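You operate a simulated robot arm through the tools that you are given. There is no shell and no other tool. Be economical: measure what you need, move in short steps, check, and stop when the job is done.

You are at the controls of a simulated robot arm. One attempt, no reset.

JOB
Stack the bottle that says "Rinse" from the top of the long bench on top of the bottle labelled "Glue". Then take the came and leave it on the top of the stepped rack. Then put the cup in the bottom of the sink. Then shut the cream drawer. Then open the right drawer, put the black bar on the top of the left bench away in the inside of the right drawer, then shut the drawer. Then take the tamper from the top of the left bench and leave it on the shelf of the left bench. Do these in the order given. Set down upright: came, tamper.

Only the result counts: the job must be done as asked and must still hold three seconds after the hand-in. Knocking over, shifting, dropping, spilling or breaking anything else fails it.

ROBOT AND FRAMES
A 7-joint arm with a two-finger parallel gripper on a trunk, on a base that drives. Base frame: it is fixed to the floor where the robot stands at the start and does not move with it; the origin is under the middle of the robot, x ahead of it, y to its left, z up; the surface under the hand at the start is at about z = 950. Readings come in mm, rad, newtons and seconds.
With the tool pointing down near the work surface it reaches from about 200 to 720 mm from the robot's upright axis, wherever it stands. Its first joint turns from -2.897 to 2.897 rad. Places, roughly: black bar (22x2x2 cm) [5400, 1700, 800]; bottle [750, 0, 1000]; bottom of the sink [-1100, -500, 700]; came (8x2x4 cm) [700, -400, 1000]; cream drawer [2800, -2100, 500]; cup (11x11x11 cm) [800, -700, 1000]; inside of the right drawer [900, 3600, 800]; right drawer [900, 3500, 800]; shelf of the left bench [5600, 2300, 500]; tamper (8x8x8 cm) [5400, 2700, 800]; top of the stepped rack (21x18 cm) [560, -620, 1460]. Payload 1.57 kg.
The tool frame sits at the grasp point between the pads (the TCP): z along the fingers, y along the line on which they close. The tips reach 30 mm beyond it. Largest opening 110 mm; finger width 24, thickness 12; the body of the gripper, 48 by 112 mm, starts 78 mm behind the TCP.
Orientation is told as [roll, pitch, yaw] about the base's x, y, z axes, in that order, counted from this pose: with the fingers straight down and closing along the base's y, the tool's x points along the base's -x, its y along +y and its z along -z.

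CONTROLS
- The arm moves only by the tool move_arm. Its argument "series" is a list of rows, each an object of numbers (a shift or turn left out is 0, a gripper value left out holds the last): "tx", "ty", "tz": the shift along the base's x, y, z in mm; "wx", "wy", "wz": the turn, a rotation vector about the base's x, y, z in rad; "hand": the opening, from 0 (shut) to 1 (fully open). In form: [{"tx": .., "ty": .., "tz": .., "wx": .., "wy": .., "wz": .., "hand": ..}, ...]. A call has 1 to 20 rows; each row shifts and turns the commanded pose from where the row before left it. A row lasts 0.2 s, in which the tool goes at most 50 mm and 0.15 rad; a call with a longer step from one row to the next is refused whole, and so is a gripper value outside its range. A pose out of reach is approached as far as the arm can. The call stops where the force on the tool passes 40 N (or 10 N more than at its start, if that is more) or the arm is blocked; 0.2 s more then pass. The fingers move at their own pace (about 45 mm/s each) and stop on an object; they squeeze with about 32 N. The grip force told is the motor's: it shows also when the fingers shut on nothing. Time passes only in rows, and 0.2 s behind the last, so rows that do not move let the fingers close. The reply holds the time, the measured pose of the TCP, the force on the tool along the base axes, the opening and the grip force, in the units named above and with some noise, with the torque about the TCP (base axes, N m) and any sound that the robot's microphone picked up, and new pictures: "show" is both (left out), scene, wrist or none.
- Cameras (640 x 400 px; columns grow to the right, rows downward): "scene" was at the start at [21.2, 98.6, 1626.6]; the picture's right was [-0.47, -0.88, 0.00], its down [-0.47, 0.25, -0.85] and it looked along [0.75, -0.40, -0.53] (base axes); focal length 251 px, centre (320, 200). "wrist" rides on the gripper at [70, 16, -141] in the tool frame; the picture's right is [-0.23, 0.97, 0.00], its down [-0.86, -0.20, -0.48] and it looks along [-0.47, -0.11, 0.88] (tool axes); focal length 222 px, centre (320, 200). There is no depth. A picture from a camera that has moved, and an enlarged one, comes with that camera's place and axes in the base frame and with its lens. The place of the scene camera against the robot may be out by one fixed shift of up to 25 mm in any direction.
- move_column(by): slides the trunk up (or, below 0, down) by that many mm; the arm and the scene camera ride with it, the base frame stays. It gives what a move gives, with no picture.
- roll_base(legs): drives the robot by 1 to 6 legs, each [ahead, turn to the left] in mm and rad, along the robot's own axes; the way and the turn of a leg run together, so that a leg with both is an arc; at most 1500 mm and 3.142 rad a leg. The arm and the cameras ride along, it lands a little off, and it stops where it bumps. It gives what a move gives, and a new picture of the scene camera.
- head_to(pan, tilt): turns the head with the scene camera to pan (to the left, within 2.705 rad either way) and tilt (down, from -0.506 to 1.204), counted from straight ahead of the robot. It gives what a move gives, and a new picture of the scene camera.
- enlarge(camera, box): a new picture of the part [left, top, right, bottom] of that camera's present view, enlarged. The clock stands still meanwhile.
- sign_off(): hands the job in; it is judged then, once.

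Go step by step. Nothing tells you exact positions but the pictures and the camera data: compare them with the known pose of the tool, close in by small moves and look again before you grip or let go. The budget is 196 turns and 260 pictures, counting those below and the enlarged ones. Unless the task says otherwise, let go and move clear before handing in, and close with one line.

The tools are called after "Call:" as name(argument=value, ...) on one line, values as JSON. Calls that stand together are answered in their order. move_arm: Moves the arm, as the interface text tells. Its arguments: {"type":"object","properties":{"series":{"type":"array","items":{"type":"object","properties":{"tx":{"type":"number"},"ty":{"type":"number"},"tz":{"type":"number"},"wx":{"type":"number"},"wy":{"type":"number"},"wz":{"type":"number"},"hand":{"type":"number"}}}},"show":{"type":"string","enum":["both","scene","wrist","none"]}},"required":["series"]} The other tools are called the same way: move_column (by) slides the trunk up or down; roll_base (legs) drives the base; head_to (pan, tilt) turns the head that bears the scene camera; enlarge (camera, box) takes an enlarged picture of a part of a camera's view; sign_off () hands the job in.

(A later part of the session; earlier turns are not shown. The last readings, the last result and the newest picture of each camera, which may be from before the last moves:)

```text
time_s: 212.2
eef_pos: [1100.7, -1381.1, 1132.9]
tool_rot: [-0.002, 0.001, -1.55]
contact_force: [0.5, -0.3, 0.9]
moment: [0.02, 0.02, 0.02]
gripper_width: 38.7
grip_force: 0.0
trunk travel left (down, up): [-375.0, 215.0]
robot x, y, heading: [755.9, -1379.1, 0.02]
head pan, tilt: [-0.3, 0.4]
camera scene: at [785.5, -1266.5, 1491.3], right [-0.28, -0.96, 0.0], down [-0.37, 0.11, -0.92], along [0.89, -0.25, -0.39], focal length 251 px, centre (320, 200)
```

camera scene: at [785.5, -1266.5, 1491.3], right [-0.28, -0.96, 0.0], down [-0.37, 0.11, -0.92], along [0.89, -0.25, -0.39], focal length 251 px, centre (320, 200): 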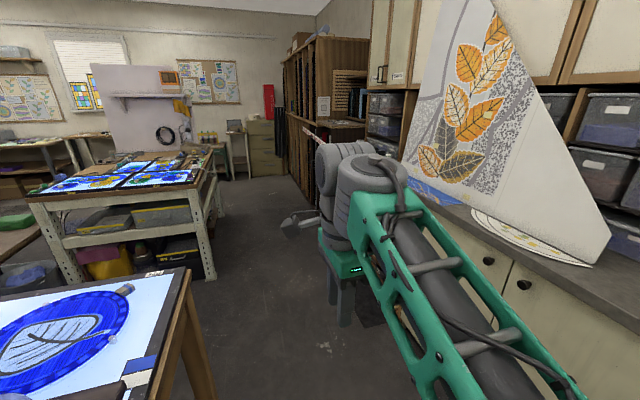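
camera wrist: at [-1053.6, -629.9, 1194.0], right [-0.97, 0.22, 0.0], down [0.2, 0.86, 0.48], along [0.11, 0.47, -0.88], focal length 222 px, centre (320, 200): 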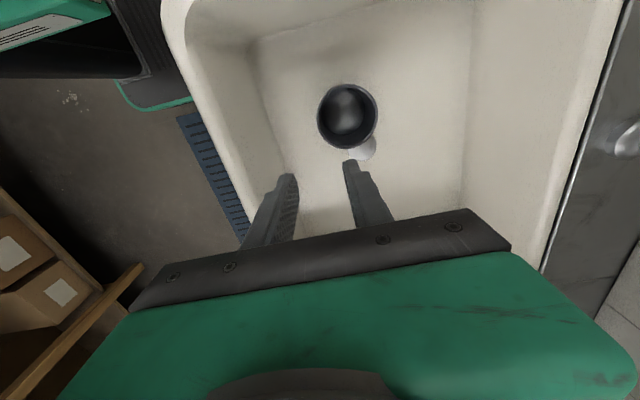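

Call:
roll_base(legs=[[900, -0.02]])

Call:
head_to(pan=-0.75, tilt=0.45)

```text
time_s: 216.9
eef_pos: [1995.1, -1380.9, 1133.0]
tool_rot: [0.0, 0.0, -1.573]
contact_force: [-0.1, -0.1, 0.0]
moment: [-0.02, -0.01, 0.0]
gripper_width: 38.6
grip_force: 0.1
trunk travel left (down, up): [-375.0, 215.0]
robot x, y, heading: [1651.5, -1369.3, -0.005]
head pan, tilt: [-0.3, 0.4]
camera scene: at [1682.9, -1259.0, 1491.4], right [-0.3, -0.95, 0.0], down [-0.37, 0.12, -0.92], along [0.88, -0.28, -0.39], focal length 251 px, centre (320, 200)
```

scene: 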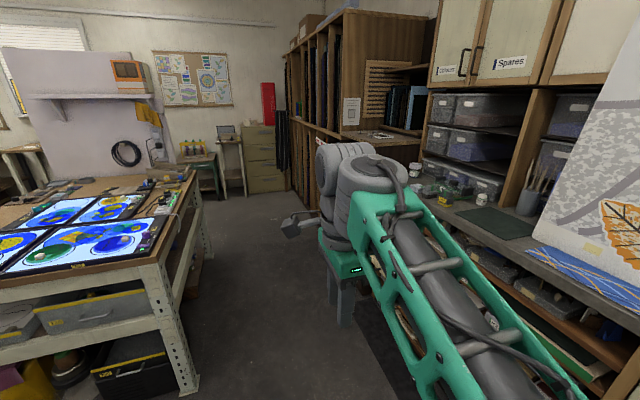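

```text
time_s: 217.8
eef_pos: [1995.2, -1381.0, 1132.1]
tool_rot: [-0.002, 0.001, -1.574]
contact_force: [0.0, 0.3, 1.0]
moment: [0.0, 0.01, 0.0]
gripper_width: 38.3
grip_force: 0.1
trunk travel left (down, up): [-375.0, 215.0]
robot x, y, heading: [1649.0, -1373.5, -0.005]
head pan, tilt: [-0.75, 0.45]
camera scene: at [1661.6, -1294.1, 1486.7], right [-0.68, -0.73, 0.0], down [-0.32, 0.3, -0.9], along [0.66, -0.62, -0.44], focal length 251 px, centre (320, 200)
```

scene: 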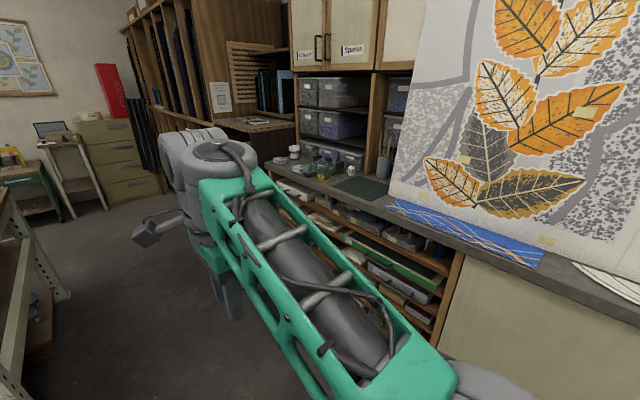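

The arm blocks the view of the shelf unit. I swing it left and look again.

Call:
move_arm(series=[{"ty": 45}, {"ty": 45}, {"ty": 45}, {"ty": 45}, {"ty": 45}, {"ty": 45}], show="scene")

Call:
enlarge(camera="scene", box=[180, 130, 480, 350])

```text
time_s: 219.2
eef_pos: [1997.0, -1109.8, 1133.9]
tool_rot: [0.001, 0.004, -1.576]
contact_force: [0.9, 0.3, 0.5]
moment: [0.0, 0.01, -0.01]
gripper_width: 38.4
grip_force: 0.1
trunk travel left (down, up): [-375.0, 215.0]
robot x, y, heading: [1651.1, -1373.1, -0.007]
head pan, tilt: [-0.75, 0.45]
camera scene: at [1661.5, -1294.0, 1486.7], right [-0.68, -0.73, 0.0], down [-0.32, 0.3, -0.9], along [0.66, -0.62, -0.44], focal length 251 px, centre (320, 200)
```

scene: 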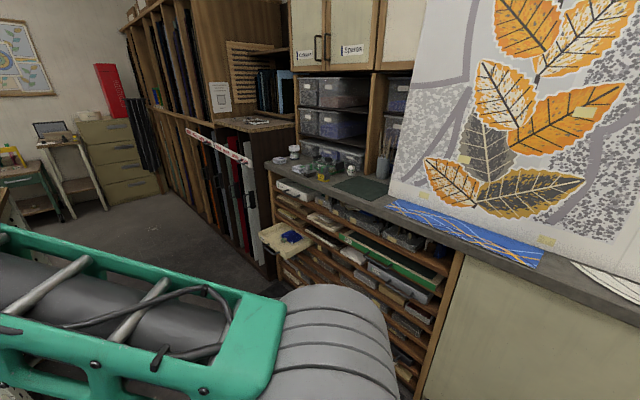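

```text
1.82 times, centred on (330, 240) of scene
camera zoom: at [1661.5, -1294.0, 1486.7], right [-0.68, -0.73, 0.0], down [-0.32, 0.3, -0.9], along [0.66, -0.62, -0.44], focal length 456 px, centre (302, 127)
```

zoom: 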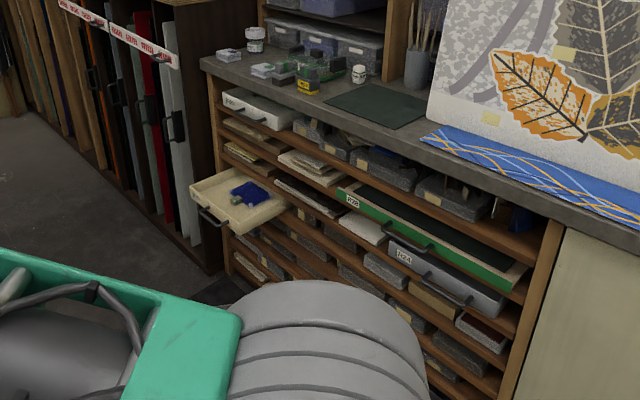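

The open cream drawer is clear: its front is at about (2850, -1963), z≈500, pulled out about 160 mm. I centre the arm, drive there and face it.

Call:
move_arm(series=[{"ty": -45}, {"ty": -45}, {"ty": -45}, {"ty": -45}, {"ty": -45}, {"ty": -40, "hand": 0}, {}, {}], show="none")

Call:
roll_base(legs=[[0, -0.12], [1200, 0], [0, -1.44]])

Call:
head_to(pan=0.1, tilt=0.9)

```text
time_s: 221.0
eef_pos: [1996.6, -1374.6, 1133.8]
tool_rot: [-0.003, 0.003, -1.573]
contact_force: [0.0, 0.5, 0.1]
moment: [0.0, -0.04, -0.03]
gripper_width: 0.0
grip_force: 17.7
trunk travel left (down, up): [-375.0, 215.0]
robot x, y, heading: [1649.3, -1368.6, -0.004]
head pan, tilt: [-0.75, 0.45]
```

```text
time_s: 231.2
eef_pos: [2837.0, -1869.9, 1133.6]
tool_rot: [-0.002, 0.001, 3.129]
contact_force: [0.3, 0.5, 0.5]
moment: [-0.03, 0.0, 0.01]
gripper_width: 0.0
grip_force: 21.4
trunk travel left (down, up): [-375.0, 215.0]
robot x, y, heading: [2842.4, -1521.0, -1.583]
head pan, tilt: [-0.75, 0.45]
camera scene: at [2937.6, -1546.7, 1486.7], right [-0.72, 0.69, 0.0], down [0.3, 0.31, -0.9], along [-0.62, -0.65, -0.44], focal length 251 px, centre (320, 200)
```

scene: 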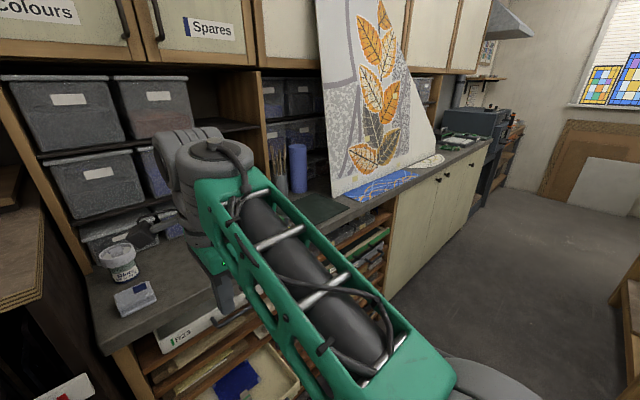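

```text
time_s: 232.4
eef_pos: [2837.0, -1869.5, 1134.7]
tool_rot: [-0.002, 0.002, 3.129]
contact_force: [-0.3, 0.4, 0.9]
moment: [-0.04, 0.0, -0.03]
gripper_width: 0.0
grip_force: 21.2
trunk travel left (down, up): [-375.0, 215.0]
robot x, y, heading: [2840.6, -1524.1, -1.584]
head pan, tilt: [0.099, 0.901]
camera scene: at [3007.6, -1555.6, 1448.4], right [-1.0, -0.08, 0.0], down [-0.07, 0.78, -0.62], along [0.05, -0.62, -0.78], focal length 251 px, centre (320, 200)
```

scene: 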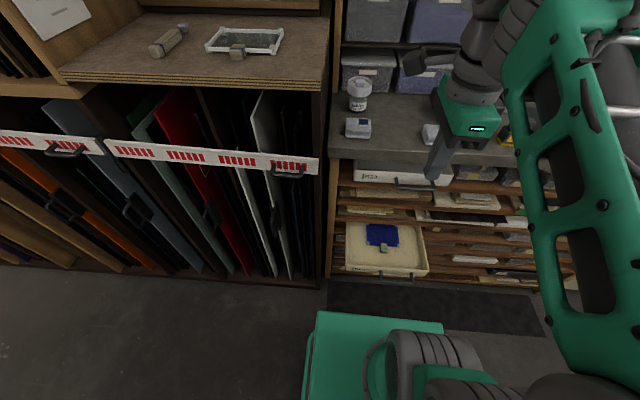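

Call:
enlarge(camera="scene", box=[320, 130, 520, 300])

```text
2.35 times, centred on (420, 215) of scene
camera zoom: at [3007.6, -1555.6, 1448.4], right [-1.0, -0.08, 0.0], down [-0.07, 0.78, -0.62], along [0.05, -0.62, -0.78], focal length 591 px, centre (85, 165)
```

zoom: 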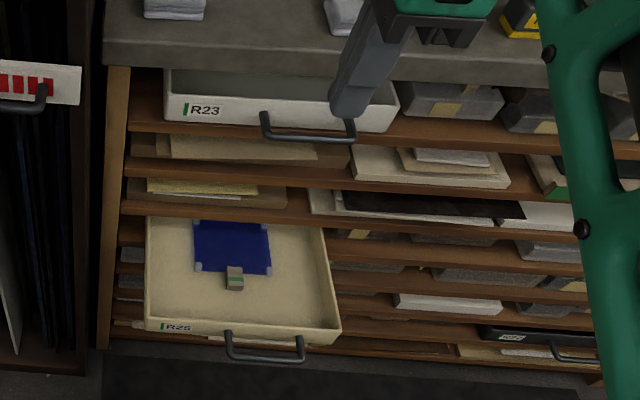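

The cream drawer is R25, front panel x≈2650–2957, handle near x≈2765. I turn the wrist straight, tilt the hand forward, and lower the trunk to push with the fingertips.

Call:
move_arm(series=[{"wz": 0.143}, {"wz": 0.143}, {"wz": 0.143}, {"wz": 0.143}, {"wz": 0.143}, {"wz": 0.143}, {"wz": 0.143}, {"wz": 0.143}, {"wz": 0.143}, {"wz": 0.143}, {"wz": 0.14}, {"wx": -0.136}, {"wx": -0.136}, {"wx": -0.136}, {"wx": -0.136}, {"wx": -0.136}, {"wx": -0.136}, {"wx": -0.134}, {}], show="none")

Call:
move_column(by=-375)

Call:
head_to(pan=0.1, tilt=0.7)

```text
time_s: 235.6
eef_pos: [2832.0, -1904.0, 1055.2]
tool_rot: [-0.04, -0.271, -1.602]
contact_force: [0.1, 0.7, 0.0]
moment: [-0.01, 0.01, 0.01]
gripper_width: 0.0
grip_force: 22.0
trunk travel left (down, up): [-375.0, 215.0]
robot x, y, heading: [2845.5, -1523.9, -1.585]
head pan, tilt: [0.099, 0.901]
stopped in row 16: the arm was blocked; the commanded pose is now the measured one
```

```text
time_s: 239.2
eef_pos: [2832.5, -1910.6, 675.9]
tool_rot: [-0.041, -0.253, -1.604]
contact_force: [0.3, 0.8, 0.0]
moment: [0.02, 0.03, 0.0]
gripper_width: 0.0
grip_force: 21.1
trunk travel left (down, up): [0.0, 590.0]
robot x, y, heading: [2842.3, -1523.8, -1.588]
head pan, tilt: [0.099, 0.901]
```

```text
time_s: 239.9
eef_pos: [2831.0, -1910.3, 675.6]
tool_rot: [-0.039, -0.255, -1.604]
contact_force: [0.0, 0.8, -0.3]
moment: [0.01, -0.04, -0.01]
gripper_width: 0.0
grip_force: 21.5
trunk travel left (down, up): [0.0, 590.0]
robot x, y, heading: [2841.0, -1526.4, -1.586]
head pan, tilt: [0.099, 0.7]
camera scene: at [3008.1, -1574.9, 1088.9], right [-1.0, -0.09, 0.0], down [-0.06, 0.65, -0.76], along [0.07, -0.75, -0.65], focal length 251 px, centre (320, 200)
```

scene: 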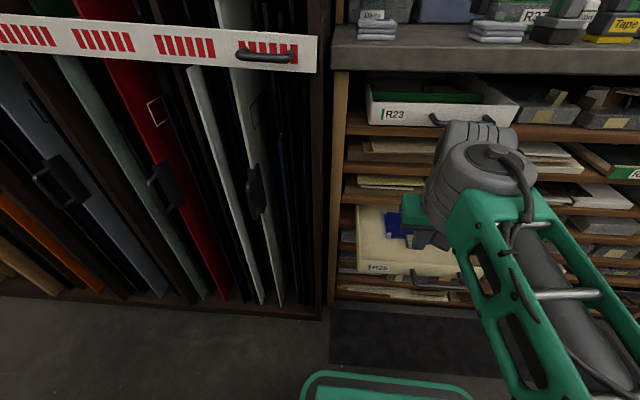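

The tilt stopped early because the arm is too folded this near. I look with the wrist camera to place the hand relative to the drawer.

Call:
move_arm(series=[{"ty": 10, "tx": -10}, {"ty": 10, "tx": -10}, {}], show="both")

Call:
enlarge(camera="scene", box=[330, 130, 530, 300])

```text
time_s: 240.7
eef_pos: [2810.4, -1892.1, 673.4]
tool_rot: [-0.032, -0.245, -1.602]
contact_force: [0.2, 0.1, -0.2]
moment: [0.01, 0.01, 0.02]
gripper_width: 0.0
grip_force: 21.7
trunk travel left (down, up): [0.0, 590.0]
robot x, y, heading: [2844.1, -1526.5, -1.586]
head pan, tilt: [0.099, 0.7]
camera scene: at [3003.4, -1575.2, 1090.6], right [-1.0, -0.09, -0.01], down [-0.05, 0.65, -0.76], along [0.07, -0.76, -0.65], focal length 251 px, centre (320, 200)
camera wrist: at [2834.9, -1790.4, 794.0], right [0.97, -0.26, 0.02], down [-0.21, -0.71, 0.68], along [-0.16, -0.66, -0.74], focal length 222 px, centre (320, 200)
```

scene: 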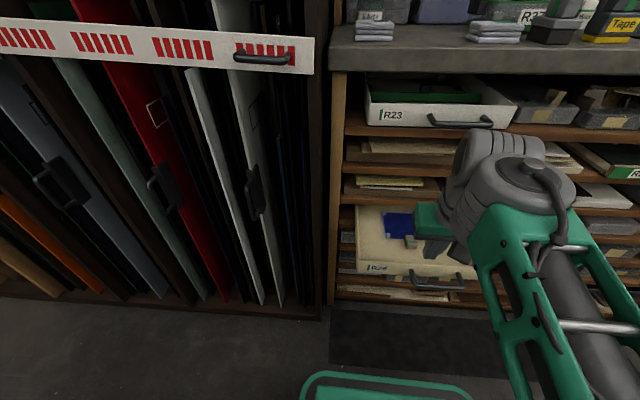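
wrist: 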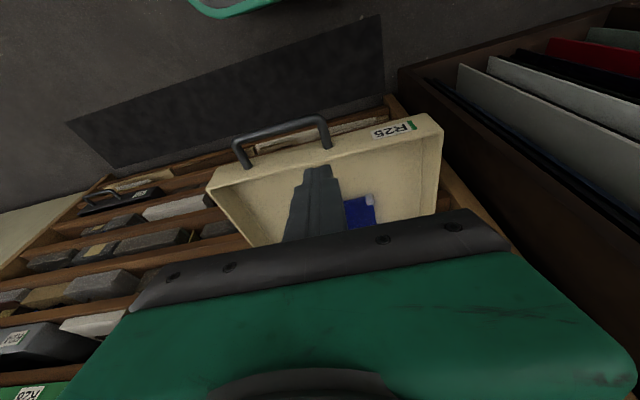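

```text
2.35 times, centred on (430, 215) of scene
camera zoom: at [3003.4, -1575.2, 1090.6], right [-1.0, -0.09, -0.01], down [-0.05, 0.65, -0.76], along [0.07, -0.76, -0.65], focal length 591 px, centre (61, 165)
```

zoom: 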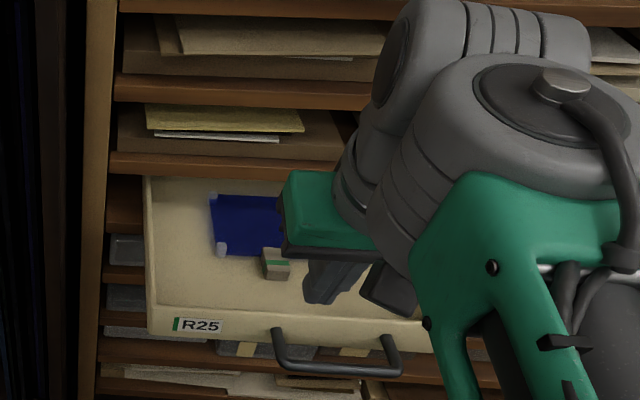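

The wrist view gives the panel: top edge z≈547, face y≈-1943, centre x≈2793, with the handle just below. I bring the fingertips to z≈533 in front of the panel's centre.

Call:
move_arm(series=[{"tx": -8, "tz": -30}, {"tx": -9, "tz": -30}, {"tz": -25}, {"tz": -15}, {"tz": -8}, {}], show="both")

```text
time_s: 241.5
eef_pos: [2836.0, -1891.8, 587.5]
tool_rot: [-0.025, -0.219, -1.467]
contact_force: [0.7, 0.2, 0.7]
moment: [0.03, 0.01, 0.02]
gripper_width: 0.0
grip_force: 21.1
trunk travel left (down, up): [0.0, 590.0]
robot x, y, heading: [2845.1, -1524.2, -1.587]
head pan, tilt: [0.099, 0.7]
stopped in row 3: the arm was blocked; the commanded pose is now the measured one
camera scene: at [3005.0, -1573.7, 1088.3], right [-1.0, -0.09, 0.0], down [-0.05, 0.65, -0.76], along [0.07, -0.76, -0.65], focal length 251 px, centre (320, 200)
camera wrist: at [2845.5, -1791.1, 709.4], right [0.99, -0.13, 0.03], down [-0.11, -0.75, 0.66], along [-0.06, -0.65, -0.75], focal length 222 px, centre (320, 200)
```

scene: 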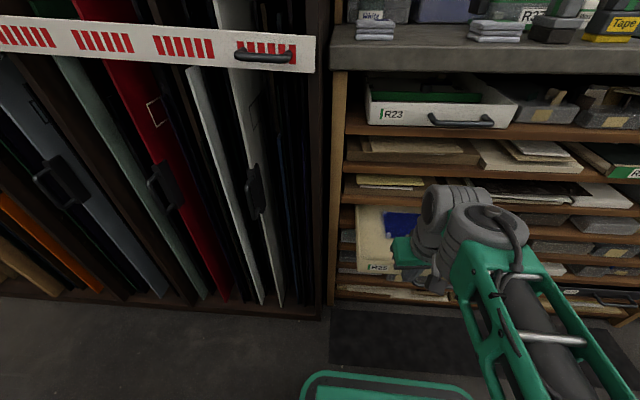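
wrist: 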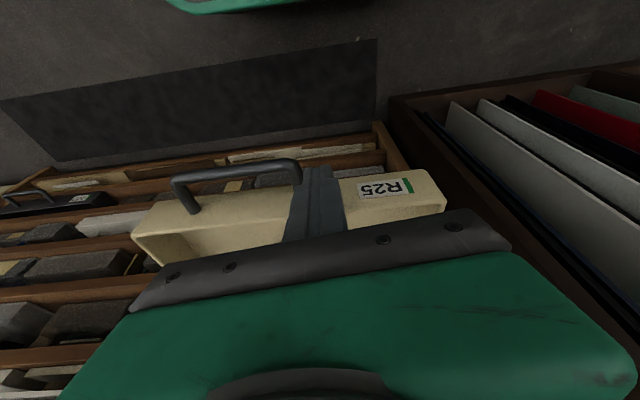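

The elbow seems to be blocked with the trunk at its lowest. I back the base off, raise the trunk some, and re-pose the arm further extended.

Call:
roll_base(legs=[[-130, 0.016]])

Call:
move_column(by=150)

Call:
move_arm(series=[{"ty": -20, "tz": 10}, {"ty": -20, "wz": -0.05}, {"ty": -20, "wz": -0.05}, {"ty": -30, "wx": -0.1}, {"wx": -0.12, "ty": -20}, {"wx": -0.12, "ty": -10}, {"wx": -0.12}, {}], show="both")

```text
time_s: 242.8
eef_pos: [2842.0, -1761.0, 588.7]
tool_rot: [-0.025, -0.221, -1.451]
contact_force: [-0.3, 0.3, 0.0]
moment: [-0.01, -0.02, 0.0]
gripper_width: 0.0
grip_force: 21.4
trunk travel left (down, up): [0.0, 590.0]
robot x, y, heading: [2843.4, -1393.8, -1.57]
head pan, tilt: [0.099, 0.7]
camera scene: at [3006.4, -1440.7, 1089.0], right [-0.99, -0.1, 0.0], down [-0.06, 0.65, -0.76], along [0.08, -0.75, -0.65], focal length 251 px, centre (320, 200)
```

scene: 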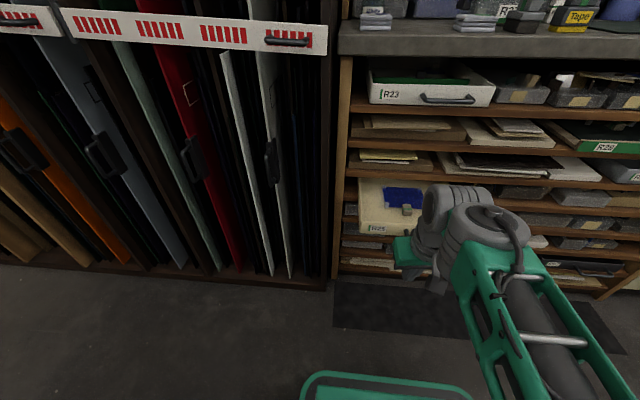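

```text
time_s: 244.6
eef_pos: [2842.3, -1760.3, 739.8]
tool_rot: [-0.027, -0.219, -1.455]
contact_force: [-0.3, 0.3, -0.6]
moment: [-0.02, -0.01, 0.01]
gripper_width: 0.4
grip_force: 21.5
trunk travel left (down, up): [-150.0, 440.0]
robot x, y, heading: [2842.9, -1395.2, -1.57]
head pan, tilt: [0.099, 0.7]
```

```text
time_s: 246.4
eef_pos: [2843.0, -1876.3, 753.4]
tool_rot: [-0.04, -0.692, -1.547]
contact_force: [0.6, 0.1, -0.6]
moment: [-0.01, -0.01, 0.0]
gripper_width: 0.0
grip_force: 21.2
trunk travel left (down, up): [-150.0, 440.0]
robot x, y, heading: [2845.3, -1397.4, -1.572]
head pan, tilt: [0.099, 0.7]
camera scene: at [3009.6, -1431.4, 1239.5], right [-0.99, -0.1, 0.0], down [-0.07, 0.64, -0.76], along [0.08, -0.76, -0.64], focal length 251 px, centre (320, 200)
camera wrist: at [2862.3, -1732.2, 816.9], right [0.98, -0.18, 0.11], down [-0.17, -0.35, 0.92], along [-0.12, -0.92, -0.38], focal length 222 px, centre (320, 200)
```

scene: 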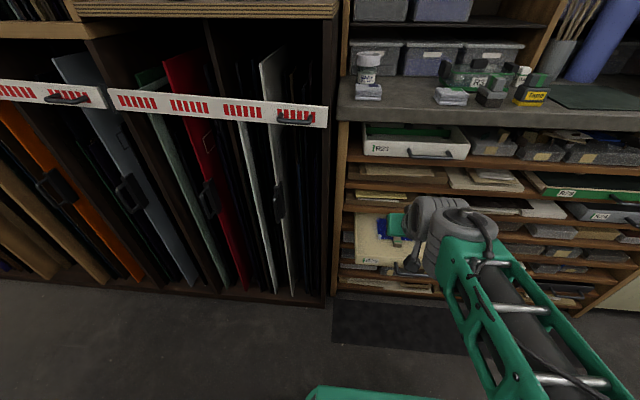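
wrist: 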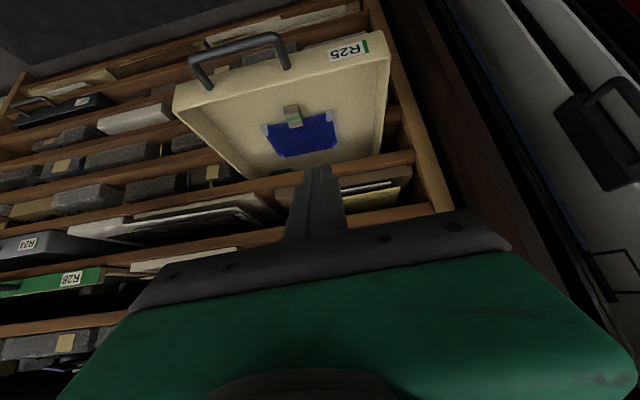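

At this extension the tilt works. The handle spans x≈2680–2815, so I push the panel just beside it at x≈2850, z≈520.

Call:
move_arm(series=[{"tx": 2, "tz": -40}, {"tx": 2, "tz": -40}, {"tx": 2, "tz": -40}, {"tz": -40}, {"tz": -30}, {"tz": -25}, {}], show="both")

```text
time_s: 248.0
eef_pos: [2847.8, -1875.5, 536.9]
tool_rot: [-0.041, -0.691, -1.546]
contact_force: [-0.1, 0.0, 0.0]
moment: [-0.03, -0.03, 0.0]
gripper_width: 0.2
grip_force: 21.3
trunk travel left (down, up): [-150.0, 440.0]
robot x, y, heading: [2842.4, -1391.1, -1.57]
head pan, tilt: [0.099, 0.7]
camera scene: at [3009.6, -1431.3, 1239.5], right [-0.99, -0.1, 0.0], down [-0.07, 0.64, -0.76], along [0.08, -0.76, -0.64], focal length 251 px, centre (320, 200)
camera wrist: at [2868.1, -1731.7, 600.7], right [0.98, -0.18, 0.11], down [-0.17, -0.35, 0.92], along [-0.12, -0.92, -0.38], focal length 222 px, centre (320, 200)
```

scene: 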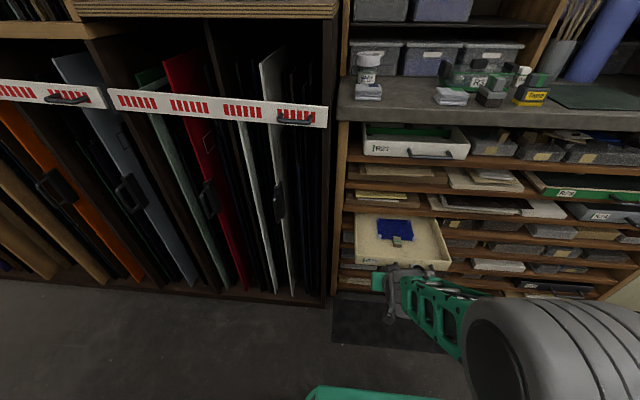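
wrist: 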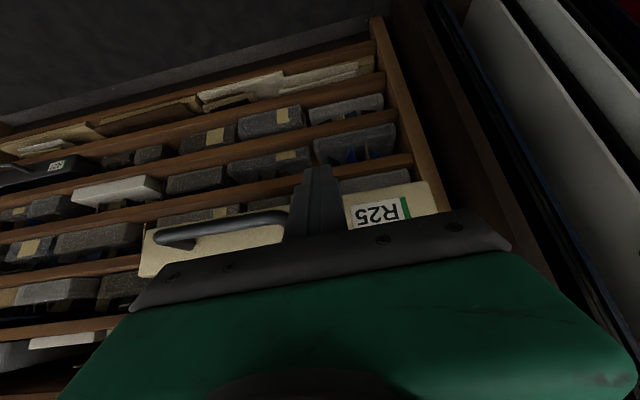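

The panel is about z 513–547, so I raise 9 mm for a mid-panel contact and push forward.

Call:
move_arm(series=[{"tz": 9}, {"ty": -20}, {"ty": -12}, {"ty": -8}, {"ty": -8}, {"ty": -8}, {"ty": -10}, {"ty": -10}, {"ty": -10}, {"ty": -10}, {}], show="both")

```text
time_s: 250.4
eef_pos: [2848.5, -1971.9, 548.0]
tool_rot: [-0.042, -0.692, -1.545]
contact_force: [0.2, -0.1, 0.6]
moment: [0.0, 0.0, 0.01]
gripper_width: 0.0
grip_force: 21.1
trunk travel left (down, up): [-150.0, 440.0]
robot x, y, heading: [2845.1, -1394.7, -1.57]
head pan, tilt: [0.099, 0.7]
camera scene: at [3009.6, -1431.3, 1239.5], right [-0.99, -0.1, 0.0], down [-0.07, 0.64, -0.76], along [0.08, -0.76, -0.64], focal length 251 px, centre (320, 200)
camera wrist: at [2868.2, -1828.3, 611.4], right [0.98, -0.18, 0.11], down [-0.17, -0.35, 0.92], along [-0.12, -0.92, -0.38], focal length 222 px, centre (320, 200)
```

scene: 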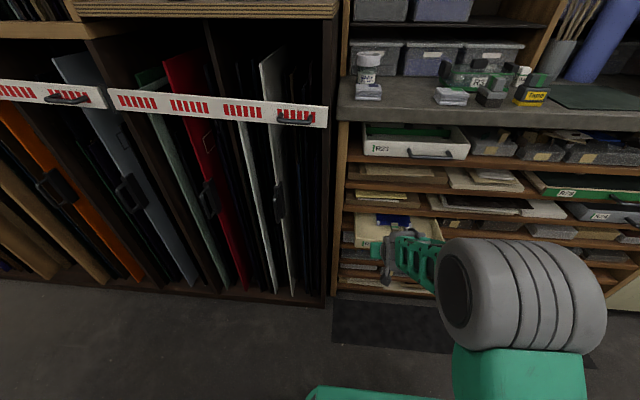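
wrist: 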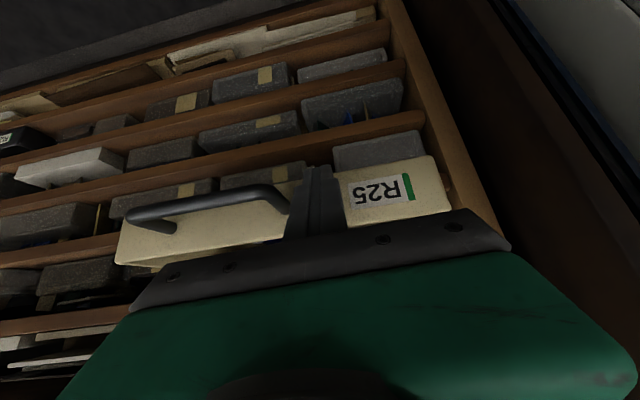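

The drawer moves. I keep pushing.

Call:
move_arm(series=[{"ty": -10}, {"ty": -10}, {"ty": -10}, {"ty": -10}, {"ty": -10}, {"ty": -10}, {"ty": -10}, {}], show="both")

```text
time_s: 252.2
eef_pos: [2847.4, -2040.1, 547.9]
tool_rot: [-0.042, -0.691, -1.547]
contact_force: [-0.3, -0.5, -0.9]
moment: [0.02, 0.03, 0.01]
gripper_width: 0.0
grip_force: 21.1
trunk travel left (down, up): [-150.0, 440.0]
robot x, y, heading: [2843.1, -1392.3, -1.565]
head pan, tilt: [0.099, 0.7]
camera scene: at [3009.6, -1431.5, 1239.5], right [-0.99, -0.1, 0.0], down [-0.07, 0.64, -0.76], along [0.08, -0.76, -0.64], focal length 251 px, centre (320, 200)
camera wrist: at [2868.1, -1898.2, 611.6], right [0.98, -0.18, 0.11], down [-0.17, -0.35, 0.92], along [-0.12, -0.92, -0.38], focal length 222 px, centre (320, 200)
```

scene: 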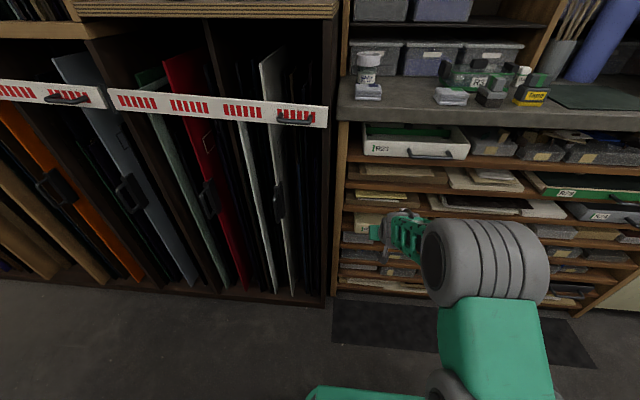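
wrist: 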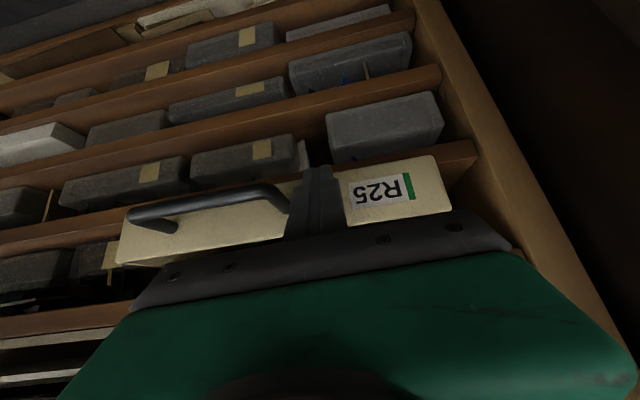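

Call:
move_arm(series=[{"ty": -8}, {"ty": -8}, {"ty": -8}, {"ty": -8}, {"ty": -8}, {}], show="wrist")

```text
time_s: 253.3
eef_pos: [2848.9, -2072.5, 544.6]
tool_rot: [-0.042, -0.68, -1.546]
contact_force: [0.6, 16.2, 11.5]
moment: [0.3, -0.03, -0.03]
gripper_width: 0.3
grip_force: 21.6
trunk travel left (down, up): [-150.0, 440.0]
robot x, y, heading: [2844.4, -1389.0, -1.574]
head pan, tilt: [0.099, 0.7]
stopped in row 5: the force on the tool passed its limit at 53 N (the readings are from after the stop); the commanded pose is now the measured one
camera wrist: at [2868.3, -1929.1, 609.9], right [0.98, -0.18, 0.11], down [-0.17, -0.36, 0.92], along [-0.12, -0.91, -0.39], focal length 222 px, centre (320, 200)
```

wrist: 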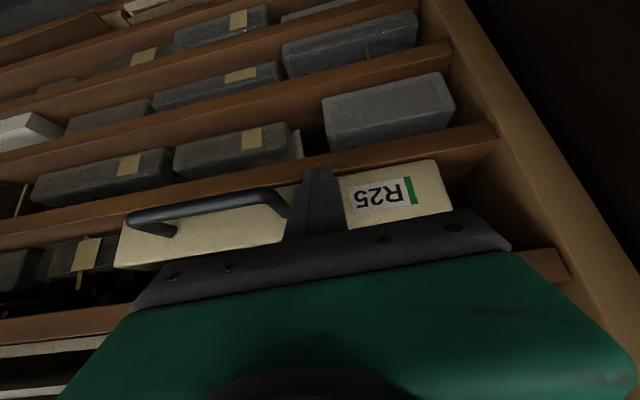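

The push hit a firm stop. I back off a little and check that the drawer is flush.

Call:
move_arm(series=[{"ty": 20}, {"ty": 40}, {"ty": 40}, {"ty": 40}, {"ty": 40}, {"ty": 40, "tz": 20}], show="both")

Call:
enlarge(camera="scene", box=[330, 110, 530, 300])

Call:
enlarge(camera="wrist", box=[100, 60, 500, 230])

```text
time_s: 254.7
eef_pos: [2847.3, -1853.6, 562.6]
tool_rot: [-0.04, -0.679, -1.548]
contact_force: [-0.1, 0.5, -0.3]
moment: [0.0, 0.02, -0.02]
gripper_width: 0.3
grip_force: 21.0
trunk travel left (down, up): [-150.0, 440.0]
robot x, y, heading: [2845.8, -1396.5, -1.571]
head pan, tilt: [0.099, 0.7]
camera scene: at [3009.7, -1431.5, 1239.5], right [-0.99, -0.1, 0.0], down [-0.07, 0.64, -0.76], along [0.08, -0.76, -0.64], focal length 251 px, centre (320, 200)
camera wrist: at [2867.6, -1710.3, 629.1], right [0.98, -0.18, 0.11], down [-0.17, -0.36, 0.92], along [-0.12, -0.91, -0.39], focal length 222 px, centre (320, 200)
```

scene: 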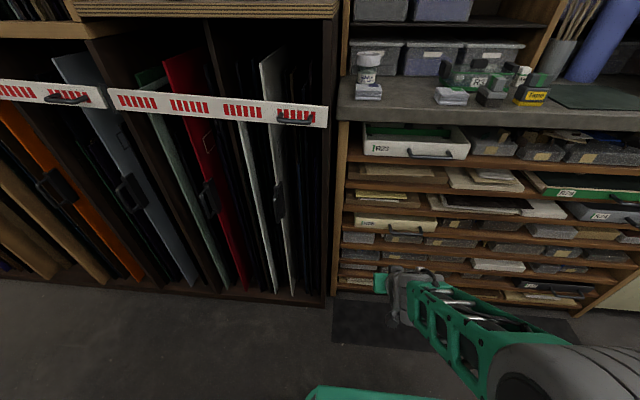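
wrist: 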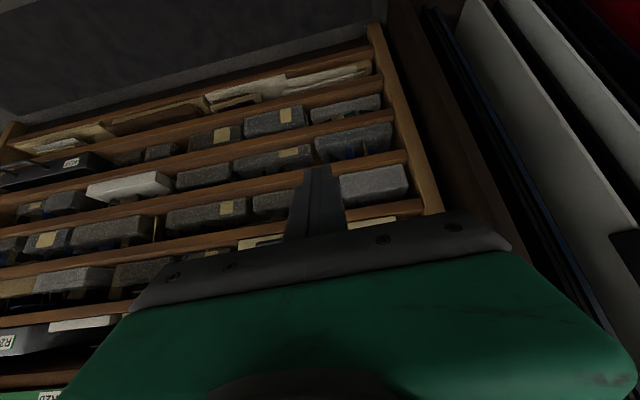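

```text
2.11 times, centred on (430, 205) of scene
camera zoom: at [3009.7, -1431.5, 1239.5], right [-0.99, -0.1, 0.0], down [-0.07, 0.64, -0.76], along [0.08, -0.76, -0.64], focal length 528 px, centre (88, 190)
```

zoom: 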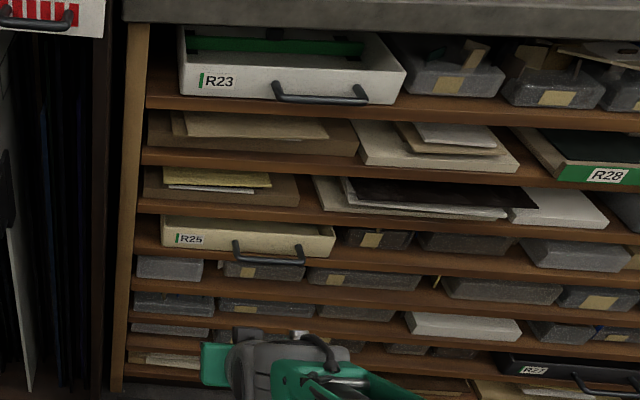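

```text
1.60 times, centred on (300, 145) of wrist
camera zoom: at [2867.6, -1710.3, 629.1], right [0.98, -0.18, 0.11], down [-0.17, -0.36, 0.92], along [-0.12, -0.91, -0.39], focal length 355 px, centre (352, 288)
```

zoom: 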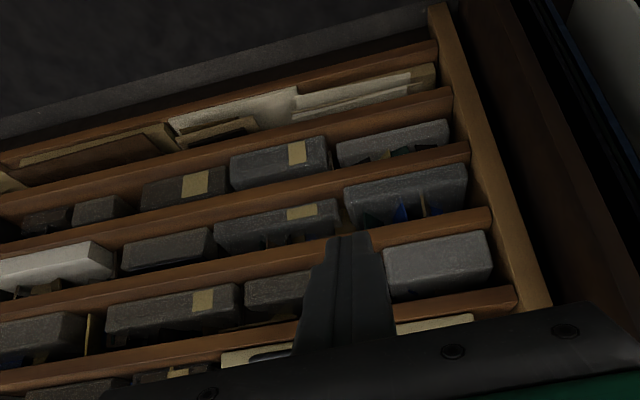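

R25 is flush with its shelf like its neighbours. Next is the right drawer near (900, 3500). I stow the arm, raise the trunk and drive back around to the front aisle to survey that side.

Call:
move_arm(series=[{"tz": 40}, {"tz": 40}, {"tz": 40, "wx": 0.136}, {"tz": 40, "wx": 0.136}, {"tz": 40, "wx": 0.136}, {"tz": 40, "wx": 0.136}, {"wx": 0.136, "ty": 20}, {"ty": 30}], show="none")

Call:
move_column(by=375)

Call:
roll_base(legs=[[0, -1.571], [1450, 0], [1450, 0], [0, -1.571]])

Call:
head_to(pan=0.0, tilt=0.25)

```text
time_s: 256.5
eef_pos: [2848.8, -1803.6, 804.2]
tool_rot: [-0.027, 0.001, -1.552]
contact_force: [0.0, -0.4, -0.2]
moment: [0.02, 0.01, 0.02]
gripper_width: 0.0
grip_force: 21.5
trunk travel left (down, up): [-150.0, 440.0]
robot x, y, heading: [2847.6, -1391.5, -1.565]
head pan, tilt: [0.099, 0.7]
```

```text
time_s: 260.1
eef_pos: [2848.9, -1804.0, 1177.7]
tool_rot: [-0.026, 0.0, -1.552]
contact_force: [0.0, -0.5, 0.2]
moment: [0.01, -0.01, -0.01]
gripper_width: 0.0
grip_force: 21.2
trunk travel left (down, up): [-525.0, 65.0]
robot x, y, heading: [2844.9, -1393.6, -1.569]
head pan, tilt: [0.099, 0.7]
```

```text
time_s: 281.8
eef_pos: [-73.0, -1006.8, 1178.1]
tool_rot: [-0.027, 0.001, 1.602]
contact_force: [0.2, 0.1, 0.5]
moment: [-0.02, -0.02, 0.02]
gripper_width: 0.0
grip_force: 21.4
trunk travel left (down, up): [-525.0, 65.0]
robot x, y, heading: [-62.9, -1416.7, 1.586]
head pan, tilt: [0.099, 0.7]
camera scene: at [-223.7, -1408.0, 1614.5], right [0.99, 0.11, 0.0], down [0.07, -0.64, -0.76], along [-0.09, 0.76, -0.64], focal length 251 px, centre (320, 200)
```

scene: 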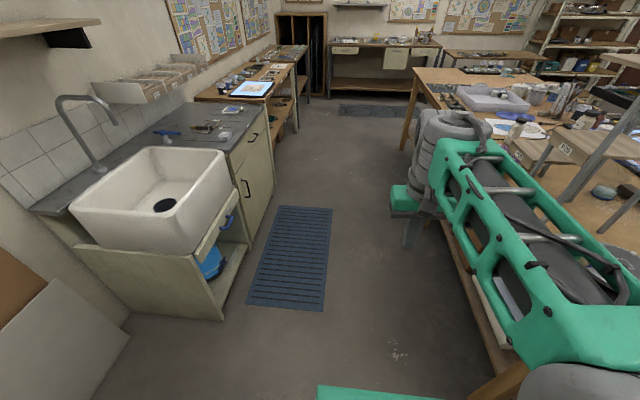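

```text
time_s: 282.6
eef_pos: [-72.0, -1007.2, 1178.5]
tool_rot: [-0.026, 0.0, 1.603]
contact_force: [-0.8, 0.1, -0.3]
moment: [-0.03, 0.01, -0.01]
gripper_width: 0.0
grip_force: 21.5
trunk travel left (down, up): [-525.0, 65.0]
robot x, y, heading: [-67.7, -1419.3, 1.587]
head pan, tilt: [0.0, 0.25]
camera scene: at [-215.5, -1399.0, 1655.3], right [1.0, 0.01, 0.0], down [0.0, -0.25, -0.97], along [-0.01, 0.97, -0.25], focal length 251 px, centre (320, 200)
```

scene: 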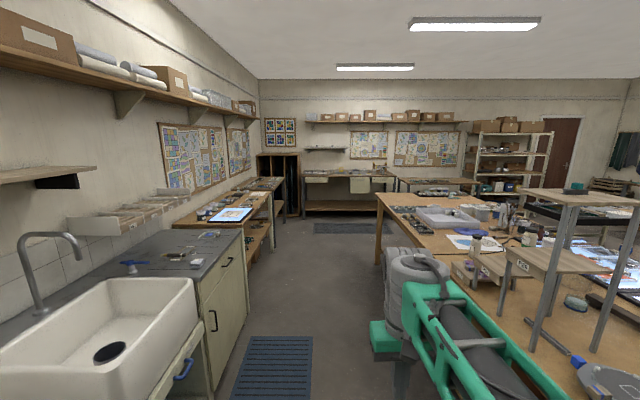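

The cup is visible in the sink. The far bench with drawers is straight ahead along the aisle; I drive up it to y≈2200.

Call:
roll_base(legs=[[0, -0.016], [1450, 0], [1450, 0], [700, 0]])

Call:
head_to(pan=-0.45, tilt=0.35)

```text
time_s: 300.5
eef_pos: [-6.1, 2613.8, 1178.2]
tool_rot: [-0.026, 0.001, 1.566]
contact_force: [0.5, 0.0, 0.2]
moment: [-0.01, -0.02, 0.01]
gripper_width: 0.1
grip_force: 21.5
trunk travel left (down, up): [-525.0, 65.0]
robot x, y, heading: [-14.0, 2202.1, 1.547]
head pan, tilt: [0.0, 0.25]
camera scene: at [-163.0, 2226.8, 1655.3], right [1.0, -0.02, 0.0], down [-0.01, -0.25, -0.97], along [0.02, 0.97, -0.25], focal length 251 px, centre (320, 200)
```

scene: 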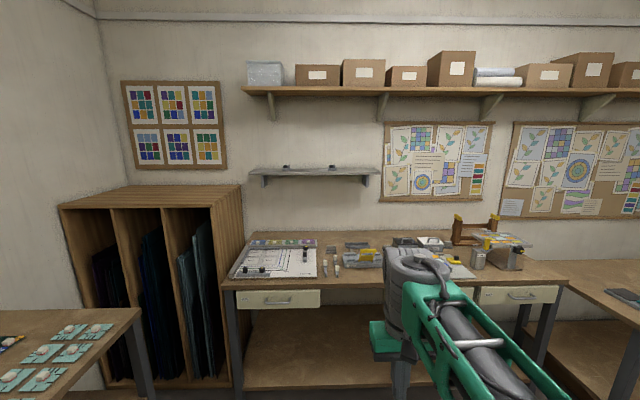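

```text
time_s: 301.4
eef_pos: [-4.3, 2612.5, 1177.8]
tool_rot: [-0.026, 0.0, 1.566]
contact_force: [-1.0, -0.2, 0.4]
moment: [0.01, -0.01, 0.01]
gripper_width: 0.0
grip_force: 21.6
trunk travel left (down, up): [-525.0, 65.0]
robot x, y, heading: [-7.2, 2202.4, 1.545]
head pan, tilt: [-0.45, 0.351]
camera scene: at [-122.7, 2216.2, 1645.9], right [0.89, -0.45, 0.0], down [-0.16, -0.31, -0.94], along [0.43, 0.84, -0.34], focal length 251 px, centre (320, 200)
```

scene: 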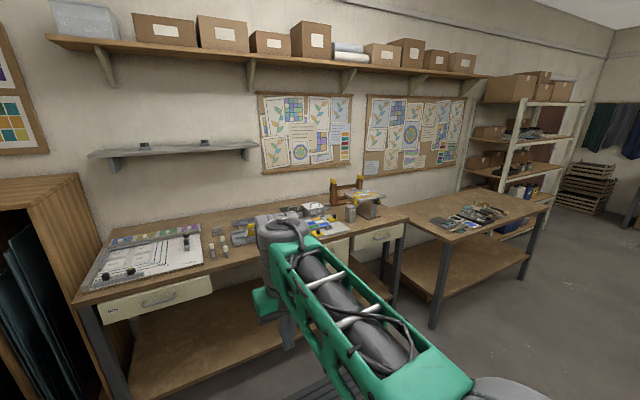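

The right drawer's front is at about (924, 3386), z≈800. I drive to stand in front of it.

Call:
roll_base(legs=[[0, -0.968], [1060, 0], [0, 0.994]])

Call:
head_to(pan=0.0, tilt=0.65)

```text
time_s: 311.9
eef_pos: [870.5, 3190.5, 1178.2]
tool_rot: [-0.026, -0.001, 1.591]
contact_force: [-0.3, 0.1, 0.4]
moment: [0.0, -0.03, -0.05]
gripper_width: 0.3
grip_force: 21.2
trunk travel left (down, up): [-525.0, 65.0]
robot x, y, heading: [870.0, 2777.8, 1.571]
head pan, tilt: [-0.45, 0.351]
camera scene: at [763.6, 2789.5, 1645.9], right [0.9, -0.43, 0.0], down [-0.15, -0.31, -0.94], along [0.41, 0.85, -0.34], focal length 251 px, centre (320, 200)
```

scene: 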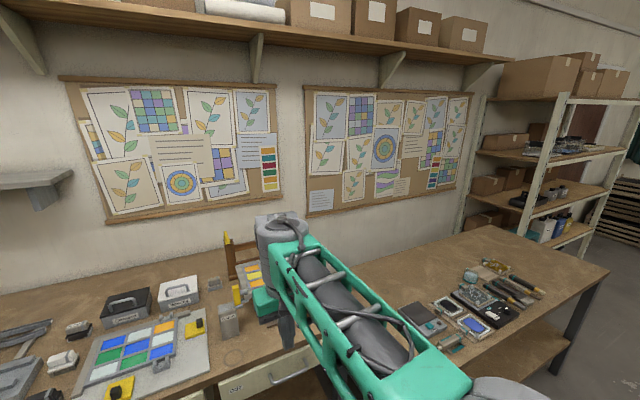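

```text
time_s: 312.8
eef_pos: [870.4, 3189.6, 1179.0]
tool_rot: [-0.028, 0.001, 1.592]
contact_force: [-0.7, -0.3, -0.3]
moment: [-0.06, 0.0, 0.01]
gripper_width: 0.2
grip_force: 21.4
trunk travel left (down, up): [-525.0, 65.0]
robot x, y, heading: [878.4, 2781.0, 1.576]
head pan, tilt: [0.0, 0.649]
camera scene: at [723.2, 2792.4, 1618.9], right [1.0, 0.0, 0.0], down [0.0, -0.6, -0.8], along [0.0, 0.8, -0.6], focal length 251 px, centre (320, 200)
```

scene: 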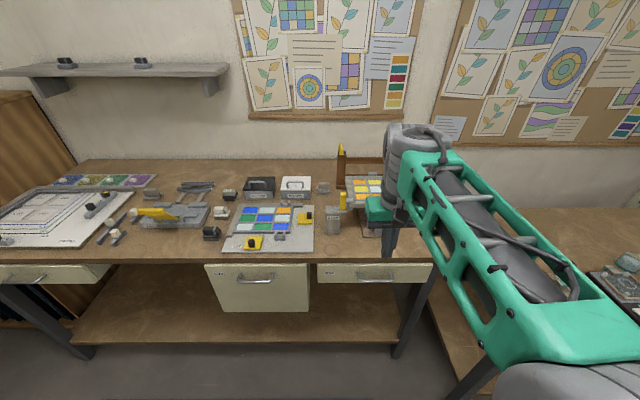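

Call:
enlarge(camera="scene", box=[300, 220, 460, 320])

```text
4.00 times, centred on (380, 270) of scene
camera zoom: at [723.2, 2792.4, 1618.9], right [1.0, 0.0, 0.0], down [0.0, -0.6, -0.8], along [0.0, 0.8, -0.6], focal length 1004 px, centre (80, -80)
```

zoom: 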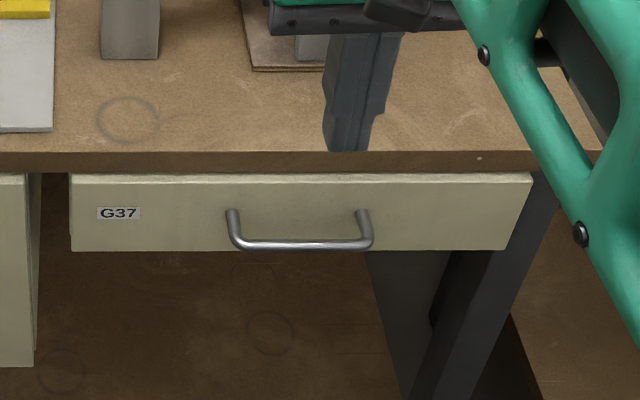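

The right drawer (G37) has a bar handle, centre x≈915, z≈800. I turn the wrist so the fingers close along y, lower the trunk and look with the wrist camera.

Call:
move_column(by=-150)

Call:
move_arm(series=[{"wz": -0.145, "ty": 10, "tx": 4, "wx": 0.013}, {"wz": -0.145, "ty": 10, "tx": 4, "wx": 0.013}, {"wz": -0.145, "ty": 10, "tx": 4}, {"wz": -0.145, "ty": 10, "tx": 4}, {"wz": -0.145, "ty": 10, "tx": 4}, {"wz": -0.145, "ty": 10, "tx": 4}, {"wz": -0.145, "ty": 10, "tx": 4}, {"wz": -0.145, "ty": 10, "tx": 4, "hand": 0.4}, {"wz": -0.145, "ty": 10, "tx": 4}, {"wz": -0.145, "ty": 10, "tx": 4}, {"wz": -0.141, "ty": 10, "tx": 4}, {"ty": 10, "tx": 4}, {}], show="both")

```text
time_s: 314.6
eef_pos: [870.2, 3188.6, 1028.2]
tool_rot: [-0.025, 0.001, 1.591]
contact_force: [0.2, -0.1, -1.0]
moment: [-0.01, 0.01, -0.06]
gripper_width: 0.0
grip_force: 21.6
trunk travel left (down, up): [-375.0, 215.0]
robot x, y, heading: [871.2, 2776.4, 1.576]
head pan, tilt: [0.0, 0.649]
```

```text
time_s: 317.4
eef_pos: [918.4, 3311.2, 1028.7]
tool_rot: [-0.023, -0.026, -0.003]
contact_force: [-0.9, 0.6, 0.8]
moment: [-0.01, 0.0, -0.01]
gripper_width: 44.2
grip_force: 0.2
trunk travel left (down, up): [-375.0, 215.0]
robot x, y, heading: [872.9, 2777.6, 1.572]
head pan, tilt: [0.0, 0.649]
camera scene: at [723.2, 2792.6, 1468.8], right [1.0, 0.0, 0.0], down [0.0, -0.6, -0.8], along [0.0, 0.8, -0.6], focal length 251 px, centre (320, 200)
camera wrist: at [846.3, 3329.9, 1167.3], right [0.23, 0.97, -0.02], down [0.84, -0.19, 0.5], along [0.49, -0.13, -0.86], focal length 222 px, centre (320, 200)
```

scene: 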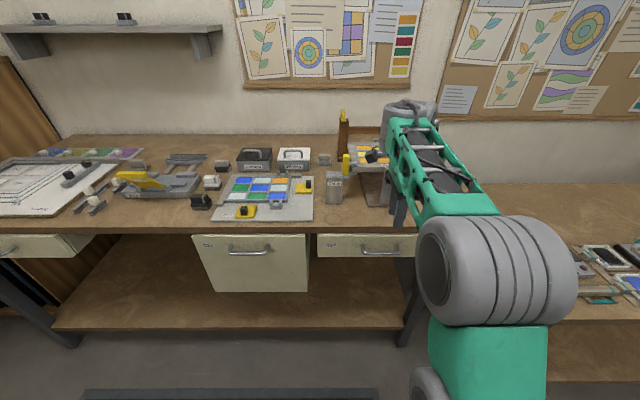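
wrist: 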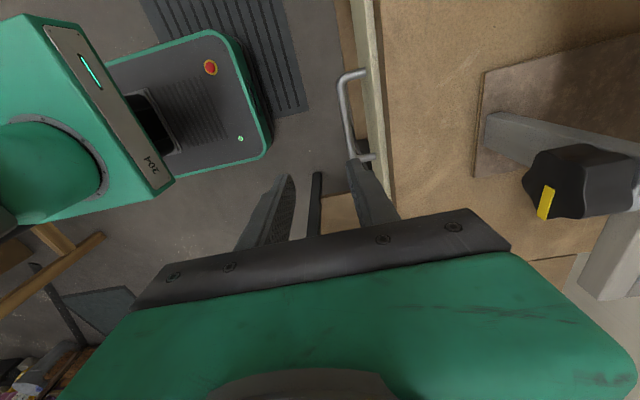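

The handle bar is at about (922, 3358), z≈795, with a ~28 mm gap behind it. From above, the palm would foul the bench edge, so I'll grip it from the front with the hand level and the fingers closing vertically. I back the base up and rotate the hand.

Call:
roll_base(legs=[[-150, 0]])

Call:
move_arm(series=[{"wx": 0.023, "wy": 0.026, "ty": 30, "tz": -20}, {"ty": 30, "wx": 0.14}, {"ty": 20, "wx": 0.14}, {"wx": 0.14}, {"wx": 0.14}, {"wx": 0.14}, {"wx": 0.14}, {"wx": 0.14}, {"wx": 0.14}, {"wx": 0.14}, {"wx": 0.14}, {"wx": 0.14}, {"wx": 0.03}, {}], show="both")

```text
time_s: 318.7
eef_pos: [920.2, 3159.5, 1028.9]
tool_rot: [-0.022, -0.025, 0.001]
contact_force: [-0.4, 0.4, -0.1]
moment: [-0.01, 0.02, 0.0]
gripper_width: 43.7
grip_force: 0.1
trunk travel left (down, up): [-375.0, 215.0]
robot x, y, heading: [874.2, 2625.8, 1.573]
head pan, tilt: [0.0, 0.649]
camera scene: at [723.7, 2642.2, 1468.9], right [1.0, 0.0, 0.0], down [0.0, -0.6, -0.8], along [0.0, 0.8, -0.6], focal length 251 px, centre (320, 200)
```

scene: 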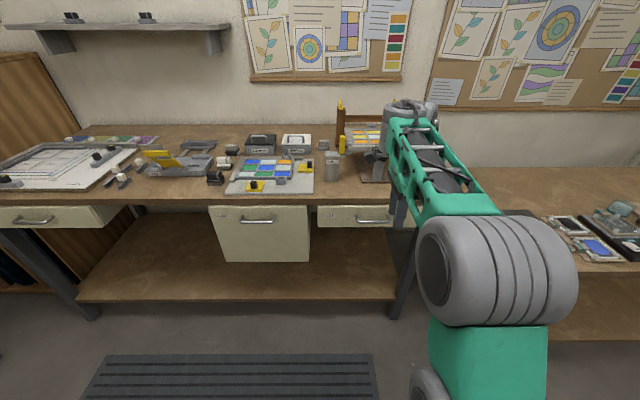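

```text
time_s: 321.7
eef_pos: [918.0, 3320.2, 1221.2]
tool_rot: [0.855, -0.004, -0.007]
contact_force: [0.0, 1.0, 0.4]
moment: [0.02, 0.01, -0.03]
gripper_width: 43.8
grip_force: 0.0
out of reach, approached as far as the arm can: row 3, 4, 5, 6, 7, 8, 9, 10, 11, 12
trunk travel left (down, up): [-375.0, 215.0]
robot x, y, heading: [875.1, 2632.8, 1.577]
head pan, tilt: [0.0, 0.649]
camera scene: at [723.7, 2642.2, 1468.8], right [1.0, 0.0, 0.0], down [0.0, -0.6, -0.8], along [0.0, 0.8, -0.6], focal length 251 px, centre (320, 200)
camera wrist: at [848.1, 3224.7, 1325.4], right [0.23, 0.64, 0.74], down [0.85, -0.5, 0.17], along [0.47, 0.59, -0.66], focal length 222 px, centre (320, 200)
```

scene: 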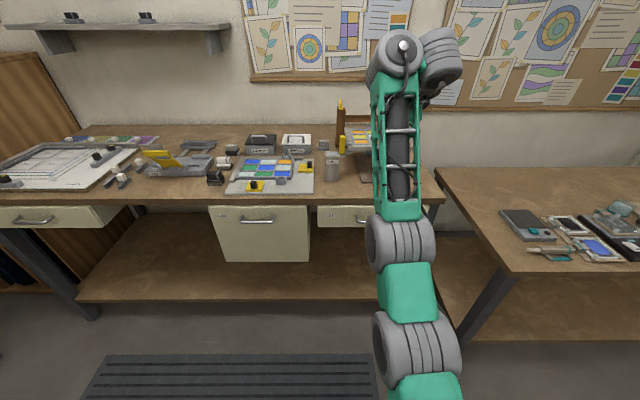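
wrist: 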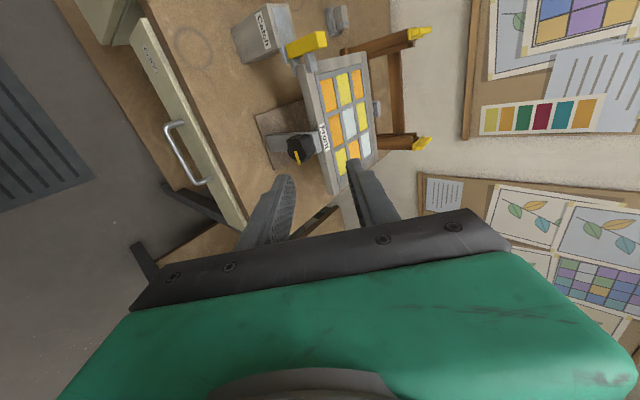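

That rotation went out of reach. Instead I'll use a nearly downward hand with a slight 0.25 rad lean so the palm clears the bench edge. I turn back.

Call:
move_arm(series=[{"wx": -0.146}, {"wx": -0.146}, {"wx": -0.146}, {"wx": -0.146}, {"wx": -0.146}, {"wx": -0.146}, {"wx": -0.146}, {"wx": -0.146}, {"wx": -0.153}, {}], show="none")

```text
refused: row 9 steps farther than a row can; nothing moved
```

Call:
move_arm(series=[{"wx": -0.146}, {"wx": -0.146}, {"wx": -0.146}, {"wx": -0.146}, {"wx": -0.146}, {"wx": -0.146}, {"wx": -0.146}, {"wx": -0.146}, {"wx": -0.146}, {}], show="none")

```text
time_s: 323.9
eef_pos: [913.0, 3194.0, 1040.5]
tool_rot: [-0.333, -0.007, -0.001]
contact_force: [0.5, -0.3, 0.2]
moment: [-0.05, 0.04, 0.02]
gripper_width: 43.6
grip_force: 0.0
out of reach, approached as far as the arm can: row 3, 4, 5, 6, 7, 8, 9
trunk travel left (down, up): [-375.0, 215.0]
robot x, y, heading: [878.0, 2630.0, 1.579]
head pan, tilt: [0.0, 0.649]
```

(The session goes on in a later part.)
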